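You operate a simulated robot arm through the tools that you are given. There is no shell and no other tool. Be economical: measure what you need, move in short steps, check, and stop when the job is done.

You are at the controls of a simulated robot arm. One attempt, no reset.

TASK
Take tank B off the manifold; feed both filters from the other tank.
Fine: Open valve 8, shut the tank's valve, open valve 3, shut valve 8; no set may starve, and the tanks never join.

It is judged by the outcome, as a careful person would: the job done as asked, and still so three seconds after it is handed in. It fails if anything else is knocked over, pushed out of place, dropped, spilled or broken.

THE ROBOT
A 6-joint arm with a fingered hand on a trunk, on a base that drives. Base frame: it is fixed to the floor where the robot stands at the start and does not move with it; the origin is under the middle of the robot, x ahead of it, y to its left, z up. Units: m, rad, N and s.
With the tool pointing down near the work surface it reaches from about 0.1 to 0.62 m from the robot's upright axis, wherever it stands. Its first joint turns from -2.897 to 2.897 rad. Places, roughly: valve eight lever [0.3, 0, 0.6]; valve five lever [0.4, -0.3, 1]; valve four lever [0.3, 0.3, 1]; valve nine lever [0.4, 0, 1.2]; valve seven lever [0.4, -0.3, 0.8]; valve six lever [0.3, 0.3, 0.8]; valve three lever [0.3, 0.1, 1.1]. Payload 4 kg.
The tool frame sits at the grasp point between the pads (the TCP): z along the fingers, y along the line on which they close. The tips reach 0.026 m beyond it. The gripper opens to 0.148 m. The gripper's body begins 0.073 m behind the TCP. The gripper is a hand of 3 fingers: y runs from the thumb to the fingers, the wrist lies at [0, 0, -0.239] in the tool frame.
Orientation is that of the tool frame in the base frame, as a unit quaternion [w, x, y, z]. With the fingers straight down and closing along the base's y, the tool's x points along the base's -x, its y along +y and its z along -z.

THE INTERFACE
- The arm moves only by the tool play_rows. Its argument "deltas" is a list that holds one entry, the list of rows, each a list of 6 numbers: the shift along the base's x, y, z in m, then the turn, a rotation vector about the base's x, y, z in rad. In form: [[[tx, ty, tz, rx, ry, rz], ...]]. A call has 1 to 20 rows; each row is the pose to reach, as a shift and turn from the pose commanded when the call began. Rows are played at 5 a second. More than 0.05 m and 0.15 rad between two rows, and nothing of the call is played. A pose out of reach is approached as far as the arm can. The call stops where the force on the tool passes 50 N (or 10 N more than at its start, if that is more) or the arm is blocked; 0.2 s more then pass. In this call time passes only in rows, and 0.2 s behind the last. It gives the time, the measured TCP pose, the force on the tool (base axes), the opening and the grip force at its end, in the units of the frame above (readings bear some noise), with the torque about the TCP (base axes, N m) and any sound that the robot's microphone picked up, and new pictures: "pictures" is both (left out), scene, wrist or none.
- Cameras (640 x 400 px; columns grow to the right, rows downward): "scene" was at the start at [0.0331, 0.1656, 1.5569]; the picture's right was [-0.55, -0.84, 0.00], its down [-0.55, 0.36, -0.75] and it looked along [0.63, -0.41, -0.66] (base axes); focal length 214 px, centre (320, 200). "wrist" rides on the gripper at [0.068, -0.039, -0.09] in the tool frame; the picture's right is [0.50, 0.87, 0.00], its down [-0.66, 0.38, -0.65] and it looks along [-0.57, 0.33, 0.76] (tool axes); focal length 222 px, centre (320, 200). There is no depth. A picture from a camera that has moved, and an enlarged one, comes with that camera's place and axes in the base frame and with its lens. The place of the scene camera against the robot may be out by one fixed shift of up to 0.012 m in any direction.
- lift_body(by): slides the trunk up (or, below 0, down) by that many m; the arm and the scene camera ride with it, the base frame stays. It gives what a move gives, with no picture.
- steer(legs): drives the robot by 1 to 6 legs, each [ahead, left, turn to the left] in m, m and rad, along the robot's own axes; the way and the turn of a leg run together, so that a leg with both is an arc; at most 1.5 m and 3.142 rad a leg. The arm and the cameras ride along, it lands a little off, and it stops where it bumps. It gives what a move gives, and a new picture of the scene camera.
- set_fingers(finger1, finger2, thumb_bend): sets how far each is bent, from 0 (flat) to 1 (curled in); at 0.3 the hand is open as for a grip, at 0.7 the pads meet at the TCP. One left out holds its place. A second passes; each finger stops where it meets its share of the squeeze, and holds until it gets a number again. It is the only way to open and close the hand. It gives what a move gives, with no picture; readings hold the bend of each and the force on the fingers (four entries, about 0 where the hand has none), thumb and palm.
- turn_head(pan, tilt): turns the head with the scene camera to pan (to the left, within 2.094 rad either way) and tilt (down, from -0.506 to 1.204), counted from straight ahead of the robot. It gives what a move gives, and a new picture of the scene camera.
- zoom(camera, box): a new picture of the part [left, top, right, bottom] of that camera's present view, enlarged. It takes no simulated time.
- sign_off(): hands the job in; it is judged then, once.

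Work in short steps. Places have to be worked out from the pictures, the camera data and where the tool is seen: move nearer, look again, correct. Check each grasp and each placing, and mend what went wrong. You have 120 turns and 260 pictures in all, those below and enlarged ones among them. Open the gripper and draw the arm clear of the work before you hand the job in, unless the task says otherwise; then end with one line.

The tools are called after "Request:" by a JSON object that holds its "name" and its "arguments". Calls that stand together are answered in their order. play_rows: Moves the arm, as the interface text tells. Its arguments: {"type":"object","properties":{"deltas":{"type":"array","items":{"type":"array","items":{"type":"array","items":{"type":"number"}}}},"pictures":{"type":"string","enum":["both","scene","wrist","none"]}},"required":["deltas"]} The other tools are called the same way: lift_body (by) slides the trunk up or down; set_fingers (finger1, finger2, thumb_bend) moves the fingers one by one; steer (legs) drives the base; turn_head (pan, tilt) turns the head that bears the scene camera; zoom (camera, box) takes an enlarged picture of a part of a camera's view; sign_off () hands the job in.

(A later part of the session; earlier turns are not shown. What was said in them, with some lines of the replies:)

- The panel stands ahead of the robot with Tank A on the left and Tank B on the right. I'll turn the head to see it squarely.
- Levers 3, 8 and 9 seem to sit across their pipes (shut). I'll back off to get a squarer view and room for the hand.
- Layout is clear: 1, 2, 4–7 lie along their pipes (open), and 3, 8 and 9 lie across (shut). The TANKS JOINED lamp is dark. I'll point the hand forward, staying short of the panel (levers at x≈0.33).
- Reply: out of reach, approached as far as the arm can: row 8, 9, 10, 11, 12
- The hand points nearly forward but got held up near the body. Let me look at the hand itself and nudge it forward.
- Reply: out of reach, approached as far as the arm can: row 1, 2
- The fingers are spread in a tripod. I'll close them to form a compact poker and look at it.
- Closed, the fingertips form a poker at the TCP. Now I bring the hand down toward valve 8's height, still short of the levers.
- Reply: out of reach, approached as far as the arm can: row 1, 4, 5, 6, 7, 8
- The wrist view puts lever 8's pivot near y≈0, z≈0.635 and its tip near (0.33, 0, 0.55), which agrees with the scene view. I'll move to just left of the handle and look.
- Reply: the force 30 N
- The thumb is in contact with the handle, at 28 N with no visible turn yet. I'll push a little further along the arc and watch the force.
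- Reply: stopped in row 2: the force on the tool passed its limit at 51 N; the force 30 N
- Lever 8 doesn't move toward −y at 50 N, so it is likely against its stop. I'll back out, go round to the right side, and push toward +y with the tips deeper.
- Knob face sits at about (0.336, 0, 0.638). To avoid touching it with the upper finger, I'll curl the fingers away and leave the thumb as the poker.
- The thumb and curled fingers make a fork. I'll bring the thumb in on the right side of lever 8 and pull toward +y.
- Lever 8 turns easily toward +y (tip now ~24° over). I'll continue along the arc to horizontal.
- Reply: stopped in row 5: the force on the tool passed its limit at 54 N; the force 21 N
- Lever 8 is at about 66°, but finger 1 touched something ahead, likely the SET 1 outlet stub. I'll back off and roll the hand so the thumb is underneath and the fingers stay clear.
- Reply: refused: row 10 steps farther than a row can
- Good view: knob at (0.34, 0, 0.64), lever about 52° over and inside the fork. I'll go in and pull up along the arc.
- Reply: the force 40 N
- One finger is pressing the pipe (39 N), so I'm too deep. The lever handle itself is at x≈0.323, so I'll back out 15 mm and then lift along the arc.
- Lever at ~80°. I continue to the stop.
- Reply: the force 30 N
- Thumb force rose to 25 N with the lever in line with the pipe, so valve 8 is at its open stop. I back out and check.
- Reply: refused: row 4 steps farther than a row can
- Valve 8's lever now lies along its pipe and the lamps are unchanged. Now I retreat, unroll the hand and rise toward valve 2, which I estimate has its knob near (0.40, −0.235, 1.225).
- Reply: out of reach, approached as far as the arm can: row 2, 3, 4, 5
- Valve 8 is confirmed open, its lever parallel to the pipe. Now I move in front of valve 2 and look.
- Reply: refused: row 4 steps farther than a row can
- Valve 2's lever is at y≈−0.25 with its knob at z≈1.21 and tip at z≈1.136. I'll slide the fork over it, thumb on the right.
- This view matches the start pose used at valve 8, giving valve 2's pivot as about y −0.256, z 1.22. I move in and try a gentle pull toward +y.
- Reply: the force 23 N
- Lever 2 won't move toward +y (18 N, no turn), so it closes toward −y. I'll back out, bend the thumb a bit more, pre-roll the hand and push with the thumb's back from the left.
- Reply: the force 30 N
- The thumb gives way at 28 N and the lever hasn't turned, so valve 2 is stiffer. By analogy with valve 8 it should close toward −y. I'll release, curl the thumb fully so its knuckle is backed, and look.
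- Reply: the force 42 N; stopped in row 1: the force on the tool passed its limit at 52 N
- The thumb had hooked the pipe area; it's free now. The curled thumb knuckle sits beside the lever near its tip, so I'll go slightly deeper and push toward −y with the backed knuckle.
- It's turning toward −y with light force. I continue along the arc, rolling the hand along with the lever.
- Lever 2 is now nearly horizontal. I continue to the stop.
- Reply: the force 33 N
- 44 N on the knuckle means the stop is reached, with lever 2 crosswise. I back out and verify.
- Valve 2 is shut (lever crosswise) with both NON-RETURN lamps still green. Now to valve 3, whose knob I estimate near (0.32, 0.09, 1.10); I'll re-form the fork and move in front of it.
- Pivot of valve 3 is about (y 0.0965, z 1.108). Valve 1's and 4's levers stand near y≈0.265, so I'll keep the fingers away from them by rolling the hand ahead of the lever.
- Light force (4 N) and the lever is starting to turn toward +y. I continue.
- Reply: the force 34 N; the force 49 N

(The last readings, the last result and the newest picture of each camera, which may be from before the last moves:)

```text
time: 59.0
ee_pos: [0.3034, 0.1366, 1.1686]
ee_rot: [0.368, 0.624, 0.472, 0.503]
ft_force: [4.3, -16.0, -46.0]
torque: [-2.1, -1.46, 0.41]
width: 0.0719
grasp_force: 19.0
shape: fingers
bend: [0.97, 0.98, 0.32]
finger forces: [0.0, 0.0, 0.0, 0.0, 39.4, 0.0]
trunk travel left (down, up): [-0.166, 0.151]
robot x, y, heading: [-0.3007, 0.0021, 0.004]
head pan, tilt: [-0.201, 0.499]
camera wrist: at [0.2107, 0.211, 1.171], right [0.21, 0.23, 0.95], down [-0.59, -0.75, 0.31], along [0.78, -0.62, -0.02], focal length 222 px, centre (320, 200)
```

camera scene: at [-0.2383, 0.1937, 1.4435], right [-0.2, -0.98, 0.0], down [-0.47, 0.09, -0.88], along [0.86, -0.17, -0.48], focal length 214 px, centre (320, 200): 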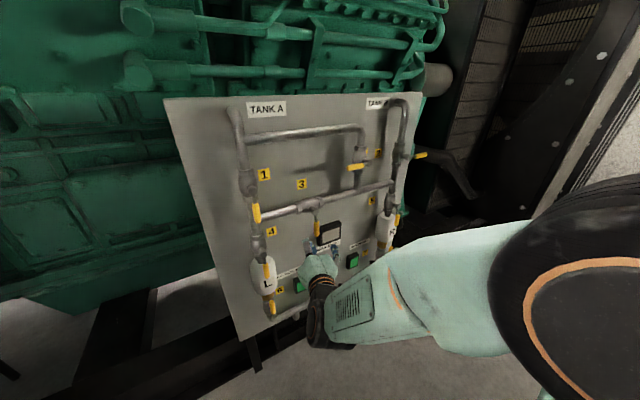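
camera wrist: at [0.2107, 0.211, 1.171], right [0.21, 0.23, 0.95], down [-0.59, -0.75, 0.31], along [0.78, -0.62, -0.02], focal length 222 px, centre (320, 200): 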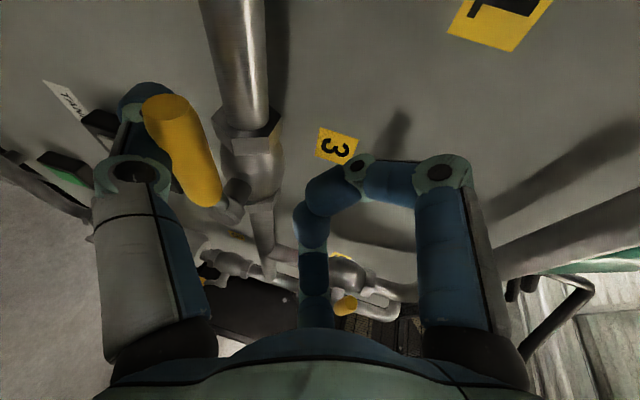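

Valve 3 is firmly against its stop, in line with the header. I back out and verify before going to valve 8.

Request:
{"name": "play_rows", "arguments": {"deltas": [[[0, 0, -0.03, 0, 0, 0], [-0.04, -0.005, -0.03, 0, 0, 0], [-0.08, -0.02, -0.03, 0, 0, 0], [-0.11, -0.05, -0.03, 0, 0, 0], [-0.12, -0.09, -0.03, 0, 0, 0]]]}}

Request:
{"name": "zoom", "arguments": {"camera": "scene", "box": [230, 90, 430, 230]}}

Request:
{"name": "zoom", "arguments": {"camera": "scene", "box": [240, 180, 420, 330]}}

```text
time: 60.2
ee_pos: [0.1809, 0.0481, 1.1427]
ee_rot: [0.369, 0.621, 0.469, 0.508]
ft_force: [0.3, -0.3, 0.4]
torque: [0.0, 0.03, 0.0]
width: 0.055
grasp_force: 0.1
shape: fingers
bend: [0.97, 0.98, 0.4]
finger forces: [0.0, 0.1, 0.0, 0.0, 0.0, 0.0]
trunk travel left (down, up): [-0.166, 0.151]
robot x, y, heading: [-0.2991, 0.0003, 0.001]
head pan, tilt: [-0.201, 0.499]
camera scene: at [-0.2384, 0.1936, 1.4435], right [-0.2, -0.98, 0.0], down [-0.47, 0.09, -0.88], along [0.86, -0.17, -0.48], focal length 214 px, centre (320, 200)
camera wrist: at [0.0879, 0.1224, 1.1448], right [0.2, 0.23, 0.95], down [-0.59, -0.75, 0.31], along [0.78, -0.62, -0.01], focal length 222 px, centre (320, 200)
```

scene: 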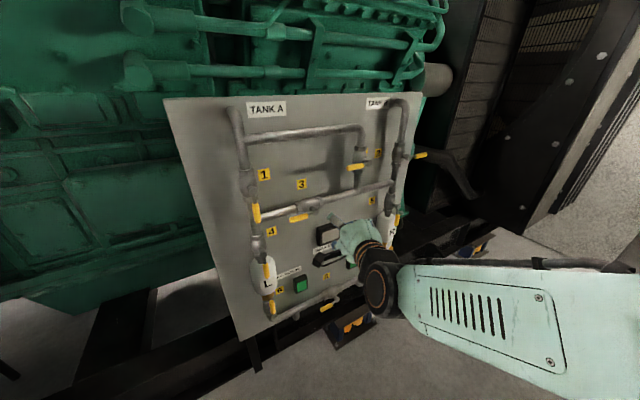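
wrist: 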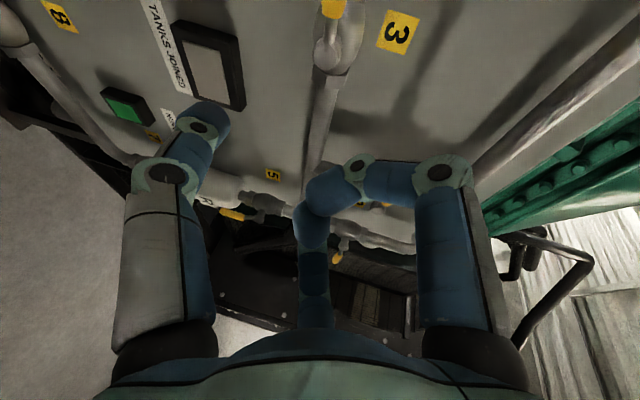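

```text
2.86 times, centred on (330, 160) of scene
camera zoom: at [-0.2384, 0.1936, 1.4435], right [-0.2, -0.98, 0.0], down [-0.47, 0.09, -0.88], along [0.86, -0.17, -0.48], focal length 613 px, centre (291, 314)
```

zoom: 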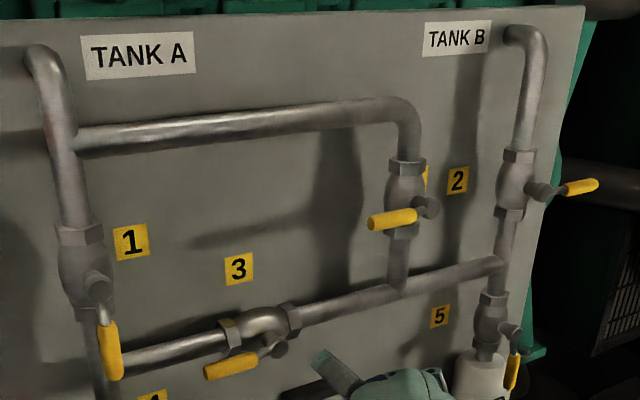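

```text
2.67 times, centred on (330, 255) of scene
camera zoom: at [-0.2384, 0.1936, 1.4435], right [-0.2, -0.98, 0.0], down [-0.47, 0.09, -0.88], along [0.86, -0.17, -0.48], focal length 572 px, centre (293, 53)
```

zoom: 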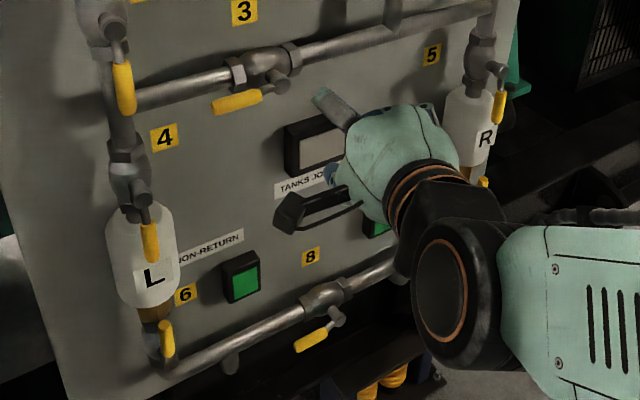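

Valve 3 is open and the TANKS JOINED lamp stays dark. Now I go down to valve 8 with a fist to push its lever back down.

Request:
{"name": "set_fingers", "arguments": {"finger1": 1.0, "finger2": 1.0, "thumb_bend": 1.0}}

Request:
{"name": "lift_body", "arguments": {"by": -0.12}}

Request:
{"name": "play_rows", "arguments": {"deltas": [[[0, 0, -0.04, 0, 0, 0], [0.005, 0, -0.08, 0, 0, 0], [0.01, 0, -0.12, 0, 0, 0], [0.015, 0, -0.16, 0, 0, 0], [0.02, 0, -0.2, 0, 0, 0], [0.025, 0, -0.24, 0, 0, 0], [0.03, 0, -0.28, 0, 0, 0], [0.03, 0, -0.31, 0, 0, 0]]]}}

```text
time: 61.2
ee_pos: [0.1811, 0.0473, 1.1434]
ee_rot: [0.37, 0.621, 0.468, 0.508]
ft_force: [0.5, 0.7, 1.3]
torque: [0.01, -0.03, -0.01]
width: 0.0033
grasp_force: 0.2
shape: fingers
bend: [1.0, 1.0, 0.85]
finger forces: [0.0, 0.0, 0.1, 0.1, 0.1, 0.0]
trunk travel left (down, up): [-0.166, 0.151]
robot x, y, heading: [-0.3001, -0.0008, 0.002]
head pan, tilt: [-0.201, 0.499]
```

```text
time: 62.7
ee_pos: [0.1811, 0.0477, 1.0259]
ee_rot: [0.371, 0.621, 0.468, 0.508]
ft_force: [-0.2, 0.5, -0.4]
torque: [0.02, -0.01, 0.02]
width: 0.0034
grasp_force: 0.0
shape: fingers
bend: [1.0, 1.0, 0.85]
finger forces: [0.0, 0.0, 0.0, 0.1, 0.0, 0.0]
trunk travel left (down, up): [-0.046, 0.271]
robot x, y, heading: [-0.3014, 0.0025, 0.003]
head pan, tilt: [-0.201, 0.499]
```

```text
time: 64.5
ee_pos: [0.2107, 0.0484, 0.7132]
ee_rot: [0.37, 0.621, 0.468, 0.508]
ft_force: [-0.3, 0.2, -1.0]
torque: [0.03, -0.01, -0.01]
width: 0.0031
grasp_force: 0.0
shape: fingers
bend: [1.0, 1.0, 0.85]
finger forces: [0.0, 0.0, 0.0, 0.0, 0.1, 0.1]
trunk travel left (down, up): [-0.046, 0.271]
robot x, y, heading: [-0.3022, 0.0011, -0.002]
head pan, tilt: [-0.201, 0.499]
camera scene: at [-0.2031, 0.1938, 1.316], right [-0.2, -0.98, 0.0], down [-0.47, 0.09, -0.88], along [0.86, -0.17, -0.48], focal length 214 px, centre (320, 200)
camera wrist: at [0.1175, 0.1227, 0.7155], right [0.2, 0.23, 0.95], down [-0.59, -0.75, 0.31], along [0.78, -0.62, -0.01], focal length 222 px, centre (320, 200)
```

scene: 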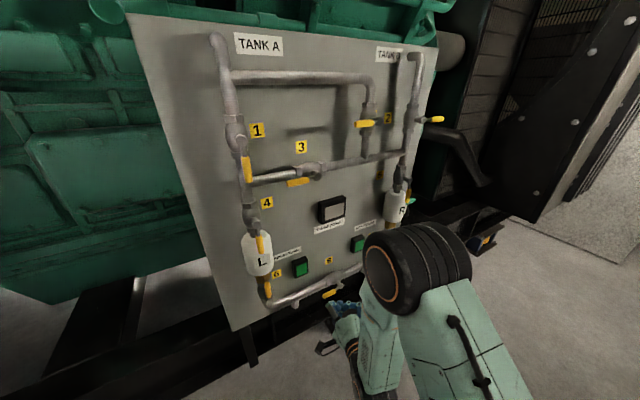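
wrist: 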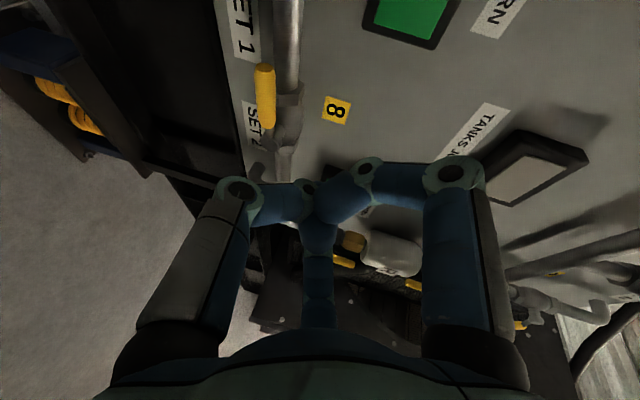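

Lever 8 is horizontal at z≈0.636, spanning y 0.02–0.083, with the thumb knuckle right above it. I go forward, then press down.

Request:
{"name": "play_rows", "arguments": {"deltas": [[[0.04, 0, 0, 0, 0, 0], [0.08, 0, 0, 0, 0, 0], [0.11, 0, 0, 0, 0, 0], [0.13, 0, 0, 0, 0, 0]]], "pictures": "wrist"}}

```text
time: 65.5
ee_pos: [0.3389, 0.0472, 0.7141]
ee_rot: [0.37, 0.621, 0.468, 0.508]
ft_force: [-0.8, 0.6, 0.6]
torque: [0.01, 0.01, -0.01]
width: 0.0035
grasp_force: 0.0
shape: fingers
bend: [1.0, 1.0, 0.85]
finger forces: [0.0, 0.1, 0.0, 0.1, 0.1, 0.0]
trunk travel left (down, up): [-0.046, 0.271]
robot x, y, heading: [-0.3011, -0.0018, 0.003]
head pan, tilt: [-0.201, 0.499]
camera wrist: at [0.2459, 0.1219, 0.7157], right [0.2, 0.23, 0.95], down [-0.59, -0.75, 0.31], along [0.78, -0.62, -0.01], focal length 222 px, centre (320, 200)
```

wrist: 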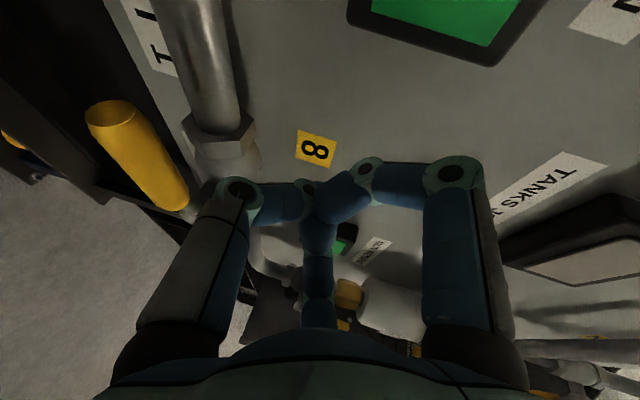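

Request:
{"name": "play_rows", "arguments": {"deltas": [[[0, 0.003, -0.01, -0.05, 0, 0.01], [0, 0.006, -0.02, -0.1, 0, 0.019], [0, 0.01, -0.03, -0.16, 0, 0.03], [0.001, 0.012, -0.04, -0.21, 0, 0.04], [0.002, 0.0135, -0.05, -0.26, 0, 0.05]]], "pictures": "wrist"}}

```text
time: 66.7
ee_pos: [0.3406, 0.0617, 0.6643]
ee_rot: [0.436, 0.555, 0.546, 0.451]
ft_force: [-0.3, -0.6, 0.4]
torque: [-0.03, 0.02, -0.02]
width: 0.0037
grasp_force: 0.5
shape: fingers
bend: [1.0, 1.0, 0.85]
finger forces: [0.0, 0.0, 0.0, 0.1, 0.2, 0.0]
trunk travel left (down, up): [-0.046, 0.271]
robot x, y, heading: [-0.2994, 0.0015, 0.004]
head pan, tilt: [-0.201, 0.499]
camera wrist: at [0.2456, 0.1298, 0.6476], right [0.18, 0.48, 0.86], down [-0.56, -0.67, 0.49], along [0.81, -0.57, 0.14], focal length 222 px, centre (320, 200)
```

wrist: 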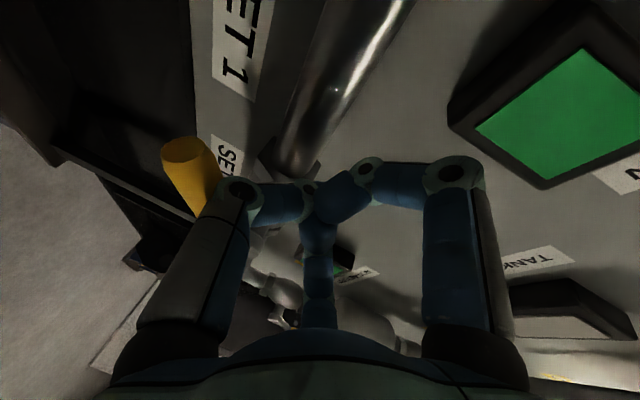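

Lever is at ~66° with almost no force. I push further with the same hand roll to ~30°.

Request:
{"name": "play_rows", "arguments": {"deltas": [[[0, -0.001, -0.008, 0, 0, 0], [0, -0.004, -0.014, 0, 0, 0], [0, -0.008, -0.02, 0, 0, 0], [0.0, -0.0137, -0.0243, 0, 0, 0]]], "pictures": "wrist"}}

```text
time: 67.7
ee_pos: [0.3407, 0.0465, 0.6395]
ee_rot: [0.434, 0.558, 0.547, 0.449]
ft_force: [-19.2, -4.0, 6.0]
torque: [0.2, -0.23, 0.47]
width: 0.0033
grasp_force: 9.4
shape: fingers
bend: [1.0, 1.0, 0.87]
finger forces: [17.8, 0.1, 0.0, 0.0, 1.6, 0.0]
trunk travel left (down, up): [-0.046, 0.271]
robot x, y, heading: [-0.2967, -0.0023, 0.001]
head pan, tilt: [-0.201, 0.499]
camera wrist: at [0.2435, 0.1147, 0.6221], right [0.19, 0.48, 0.86], down [-0.55, -0.67, 0.49], along [0.81, -0.57, 0.14], focal length 222 px, centre (320, 200)
```

wrist: 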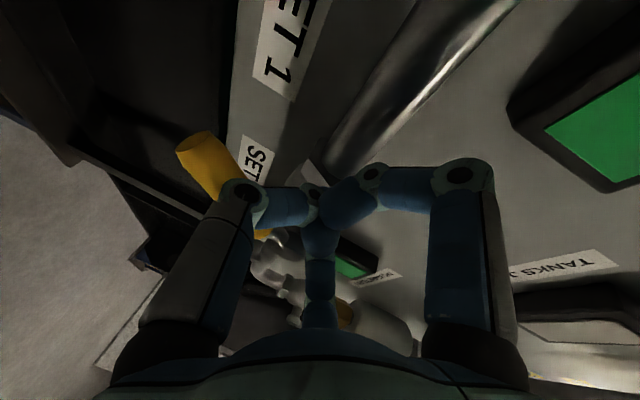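

Finger A has touched the pipe, so I retreat. I'll re-roll the hand and finish pushing lever 8 from the left and below, as I did at valve 2.

Request:
{"name": "play_rows", "arguments": {"deltas": [[[-0.04, 0.004, 0.004, 0, 0, 0], [-0.08, 0.005, 0.004, 0, 0, 0], [-0.12, 0.008, 0.0, -0.136, 0, 0.026], [-0.12, 0.013, -0.005, -0.272, 0, 0.053], [-0.12, 0.018, -0.01, -0.408, 0, 0.079], [-0.12, 0.023, -0.015, -0.544, 0, 0.105], [-0.12, 0.028, -0.02, -0.68, 0, 0.132], [-0.12, 0.033, -0.025, -0.816, 0, 0.158], [-0.12, 0.038, -0.03, -0.952, 0, 0.184], [-0.12, 0.043, -0.035, -1.088, 0, 0.211], [-0.12, 0.048, -0.04, -1.224, 0, 0.237], [-0.12, 0.053, -0.045, -1.36, 0, 0.263], [-0.12, 0.058, -0.055, -1.496, 0, 0.29], [-0.12, 0.063, -0.065, -1.632, 0, 0.316], [-0.12, 0.068, -0.07, -1.768, 0, 0.342], [-0.12, 0.073, -0.075, -1.904, 0, 0.369], [-0.12, 0.073, -0.08, -2.04, 0, 0.395]]], "pictures": "none"}}

Request:
{"name": "set_fingers", "arguments": {"finger1": 1.0, "finger2": 1.0, "thumb_bend": 0.5}}

Request:
{"name": "play_rows", "arguments": {"deltas": [[[0, 0, 0, 0, 0, 0]]]}}

```text
time: 71.3
ee_pos: [0.2229, 0.1213, 0.5617]
ee_rot: [0.617, -0.177, 0.749, -0.162]
ft_force: [-0.4, -0.5, -0.3]
torque: [-0.08, 0.01, -0.03]
width: 0.003
grasp_force: 0.0
shape: fingers
bend: [1.0, 1.0, 0.86]
finger forces: [0.1, 0.0, 0.0, 0.0, 0.0, 0.0]
trunk travel left (down, up): [-0.046, 0.271]
robot x, y, heading: [-0.2983, 0.0004, -0.001]
head pan, tilt: [-0.201, 0.499]
```

```text
time: 72.3
ee_pos: [0.2232, 0.1206, 0.5615]
ee_rot: [0.617, -0.176, 0.75, -0.162]
ft_force: [1.2, -0.2, -1.1]
torque: [-0.01, 0.02, 0.0]
width: 0.0401
grasp_force: 0.1
shape: fingers
bend: [0.97, 0.98, 0.5]
finger forces: [0.0, 0.0, 0.1, 0.1, 0.0, 0.0]
trunk travel left (down, up): [-0.046, 0.271]
robot x, y, heading: [-0.2934, -0.0038, 0.005]
head pan, tilt: [-0.201, 0.499]
```

```text
time: 72.7
ee_pos: [0.2226, 0.1209, 0.5616]
ee_rot: [0.617, -0.176, 0.75, -0.161]
ft_force: [0.4, 0.6, 0.0]
torque: [0.01, 0.02, 0.02]
width: 0.0402
grasp_force: 0.0
shape: fingers
bend: [0.97, 0.98, 0.5]
finger forces: [0.0, 0.0, 0.0, 0.0, 0.0, 0.0]
trunk travel left (down, up): [-0.046, 0.271]
robot x, y, heading: [-0.298, 0.0009, -0.002]
head pan, tilt: [-0.201, 0.499]
camera scene: at [-0.2033, 0.1938, 1.316], right [-0.2, -0.98, 0.0], down [-0.47, 0.09, -0.88], along [0.86, -0.17, -0.48], focal length 214 px, centre (320, 200)
camera wrist: at [0.1247, 0.0577, 0.5373], right [-0.14, 0.54, -0.83], down [-0.55, 0.66, 0.52], along [0.82, 0.53, 0.2], focal length 222 px, centre (320, 200)
```

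scene: 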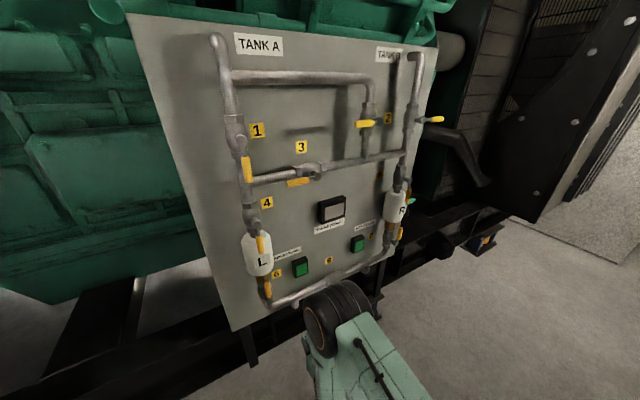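
wrist: 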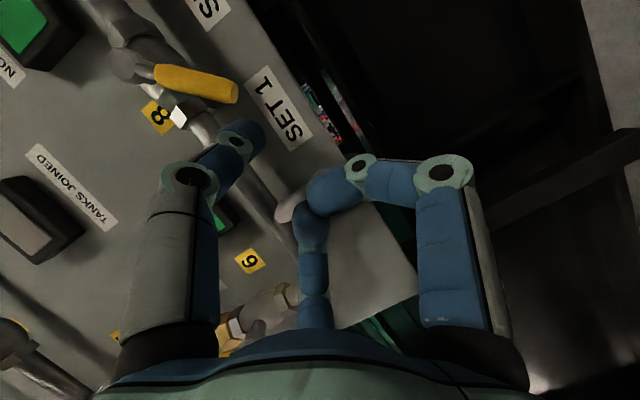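

Lever 8 is at ~47°. I come in just left of it and push it down and right along its arc.

Request:
{"name": "play_rows", "arguments": {"deltas": [[[0.03, -0.005, 0.03, 0, 0, 0], [0.07, -0.007, 0.034, 0, 0, 0], [0.094, -0.009, 0.034, 0, 0, 0], [0.094, -0.023, 0.0224, 0, 0, 0], [0.098, -0.0325, 0.0084, 0, 0, 0], [0.102, -0.0455, -0.002, 0, 0, 0]]], "pictures": "wrist"}}

```text
time: 74.1
ee_pos: [0.3253, 0.0737, 0.5597]
ee_rot: [0.617, -0.175, 0.75, -0.161]
ft_force: [-0.1, 1.7, 1.1]
torque: [0.0, 0.02, 0.05]
width: 0.0399
grasp_force: 0.0
shape: fingers
bend: [0.97, 0.98, 0.5]
finger forces: [0.0, 0.0, 0.1, 0.0, 0.6, 0.0]
trunk travel left (down, up): [-0.046, 0.271]
robot x, y, heading: [-0.2977, -0.0005, 0.002]
head pan, tilt: [-0.201, 0.499]
camera wrist: at [0.2272, 0.0109, 0.5352], right [-0.14, 0.54, -0.83], down [-0.55, 0.65, 0.52], along [0.82, 0.53, 0.2], focal length 222 px, centre (320, 200)
```

wrist: 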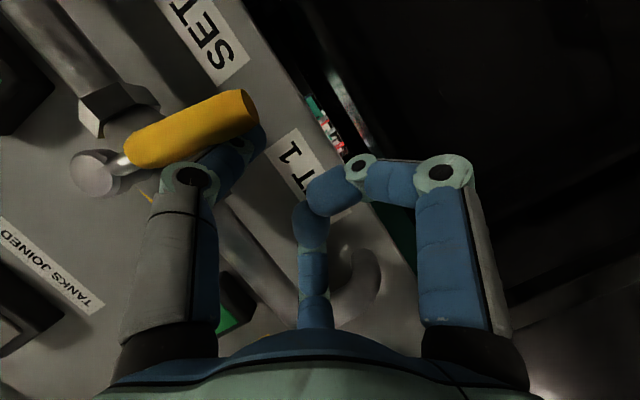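

Request:
{"name": "play_rows", "arguments": {"deltas": [[[0.003, -0.01, -0.005, 0, 0, 0], [0.005, -0.018, -0.007, 0, 0, 0], [0.006, -0.026, -0.007, 0, 0, 0], [0.006, -0.033, -0.007, 0, 0, 0]]], "pictures": "wrist"}}

```text
time: 75.1
ee_pos: [0.3306, 0.0485, 0.5525]
ee_rot: [0.619, -0.18, 0.748, -0.159]
ft_force: [-9.9, 35.5, 10.9]
torque: [-1.13, -0.2, -0.4]
width: 0.0251
grasp_force: 18.3
shape: fingers
bend: [0.97, 0.98, 0.57]
finger forces: [0.0, 0.0, 0.1, 0.1, 36.8, 0.0]
trunk travel left (down, up): [-0.046, 0.271]
robot x, y, heading: [-0.297, 0.0048, 0.002]
head pan, tilt: [-0.201, 0.499]
camera wrist: at [0.2327, -0.0161, 0.5296], right [-0.15, 0.53, -0.83], down [-0.56, 0.65, 0.51], along [0.82, 0.54, 0.2], focal length 222 px, centre (320, 200)
```

wrist: 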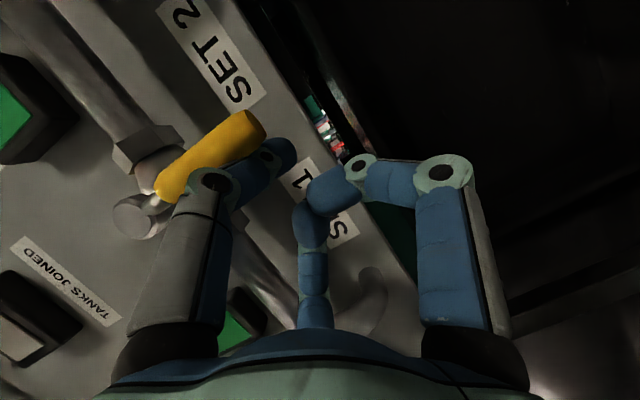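

Lever 8 is against its closed stop (37 N on the thumb). I retreat and verify everything.

Request:
{"name": "play_rows", "arguments": {"deltas": [[[0, 0.025, 0, 0, 0, 0], [-0.04, 0.025, 0, 0, 0, 0], [-0.08, 0.025, 0, 0, 0, 0], [-0.12, 0.01, 0.01, 0, 0, 0], [-0.14, -0.02, 0.04, 0, 0, 0], [-0.15, -0.05, 0.07, 0, 0, 0], [-0.16, -0.09, 0.09, 0, 0, 0], [-0.16, -0.13, 0.11, 0, 0, 0], [-0.16, -0.17, 0.13, 0, 0, 0], [-0.16, -0.21, 0.15, 0, 0, 0]]]}}

Request:
{"name": "zoom", "arguments": {"camera": "scene", "box": [230, 170, 430, 320]}}

Request:
{"name": "zoom", "arguments": {"camera": "scene", "box": [200, 20, 460, 210]}}

```text
time: 77.3
ee_pos: [0.1717, -0.165, 0.7048]
ee_rot: [0.617, -0.175, 0.75, -0.162]
ft_force: [0.7, 0.2, 0.4]
torque: [0.02, -0.01, 0.0]
width: 0.04
grasp_force: 0.0
shape: fingers
bend: [0.97, 0.98, 0.5]
finger forces: [0.0, 0.0, 0.1, 0.0, 0.0, 0.0]
trunk travel left (down, up): [-0.046, 0.271]
robot x, y, heading: [-0.2994, -0.0011, 0.003]
head pan, tilt: [-0.201, 0.499]
camera scene: at [-0.2035, 0.1937, 1.316], right [-0.2, -0.98, 0.0], down [-0.47, 0.09, -0.88], along [0.86, -0.17, -0.48], focal length 214 px, centre (320, 200)
camera wrist: at [0.0743, -0.2293, 0.68], right [-0.14, 0.54, -0.83], down [-0.55, 0.65, 0.52], along [0.82, 0.53, 0.2], focal length 222 px, centre (320, 200)
```

scene: 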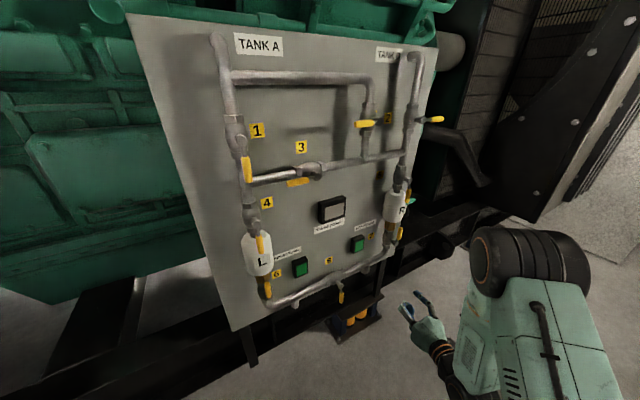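
wrist: 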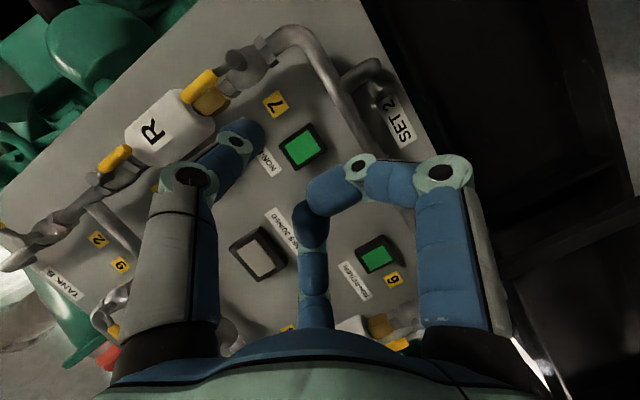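

```text
2.67 times, centred on (330, 245) of scene
camera zoom: at [-0.2035, 0.1937, 1.316], right [-0.2, -0.98, 0.0], down [-0.47, 0.09, -0.88], along [0.86, -0.17, -0.48], focal length 572 px, centre (293, 80)
```

zoom: 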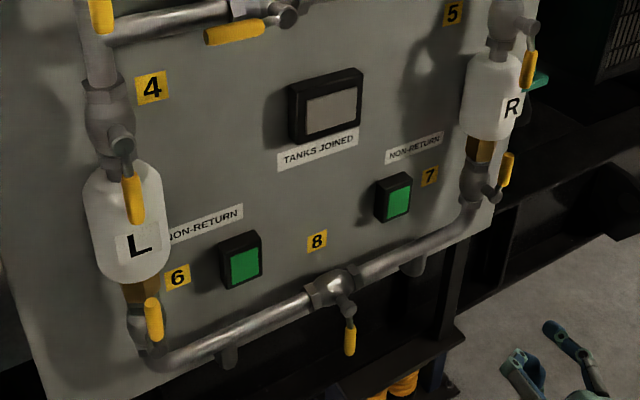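

```text
2.11 times, centred on (330, 115) of scene
camera zoom: at [-0.2035, 0.1937, 1.316], right [-0.2, -0.98, 0.0], down [-0.47, 0.09, -0.88], along [0.86, -0.17, -0.48], focal length 452 px, centre (299, 379)
```

zoom: 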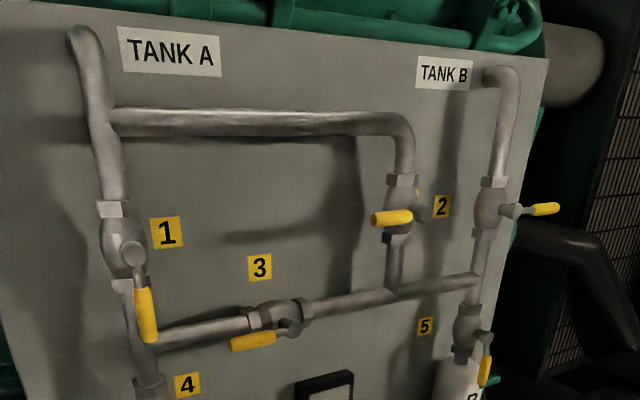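

All as wanted: 1, 3, 4–7 open, 2, 8 and 9 shut, both non-return lamps green and TANKS JOINED dark. I open the hand and hand in.

Request:
{"name": "set_fingers", "arguments": {"finger1": 0.3, "finger2": 0.3, "thumb_bend": 0.3}}

```text
time: 78.3
ee_pos: [0.1717, -0.1658, 0.703]
ee_rot: [0.617, -0.175, 0.75, -0.162]
ft_force: [0.6, -0.4, 0.4]
torque: [-0.03, 0.01, 0.01]
width: 0.1267
grasp_force: 0.1
shape: fingers
bend: [0.3, 0.3, 0.3]
finger forces: [0.0, 0.1, 0.0, 0.0, 0.1, 0.0]
trunk travel left (down, up): [-0.046, 0.271]
robot x, y, heading: [-0.2995, -0.0029, -0.004]
head pan, tilt: [-0.201, 0.499]
```

The hand is open and clear of the panel, so I'm handing in.

Request:
{"name": "sign_off", "arguments": {}}

```text
The job is handed in.
```

Tank B is off the manifold and tank A feeds both filters. I opened 8, shut 2, opened 3 and shut 8, in that order. The TANKS JOINED lamp was dark and the NON-RETURN lamps green at each check.
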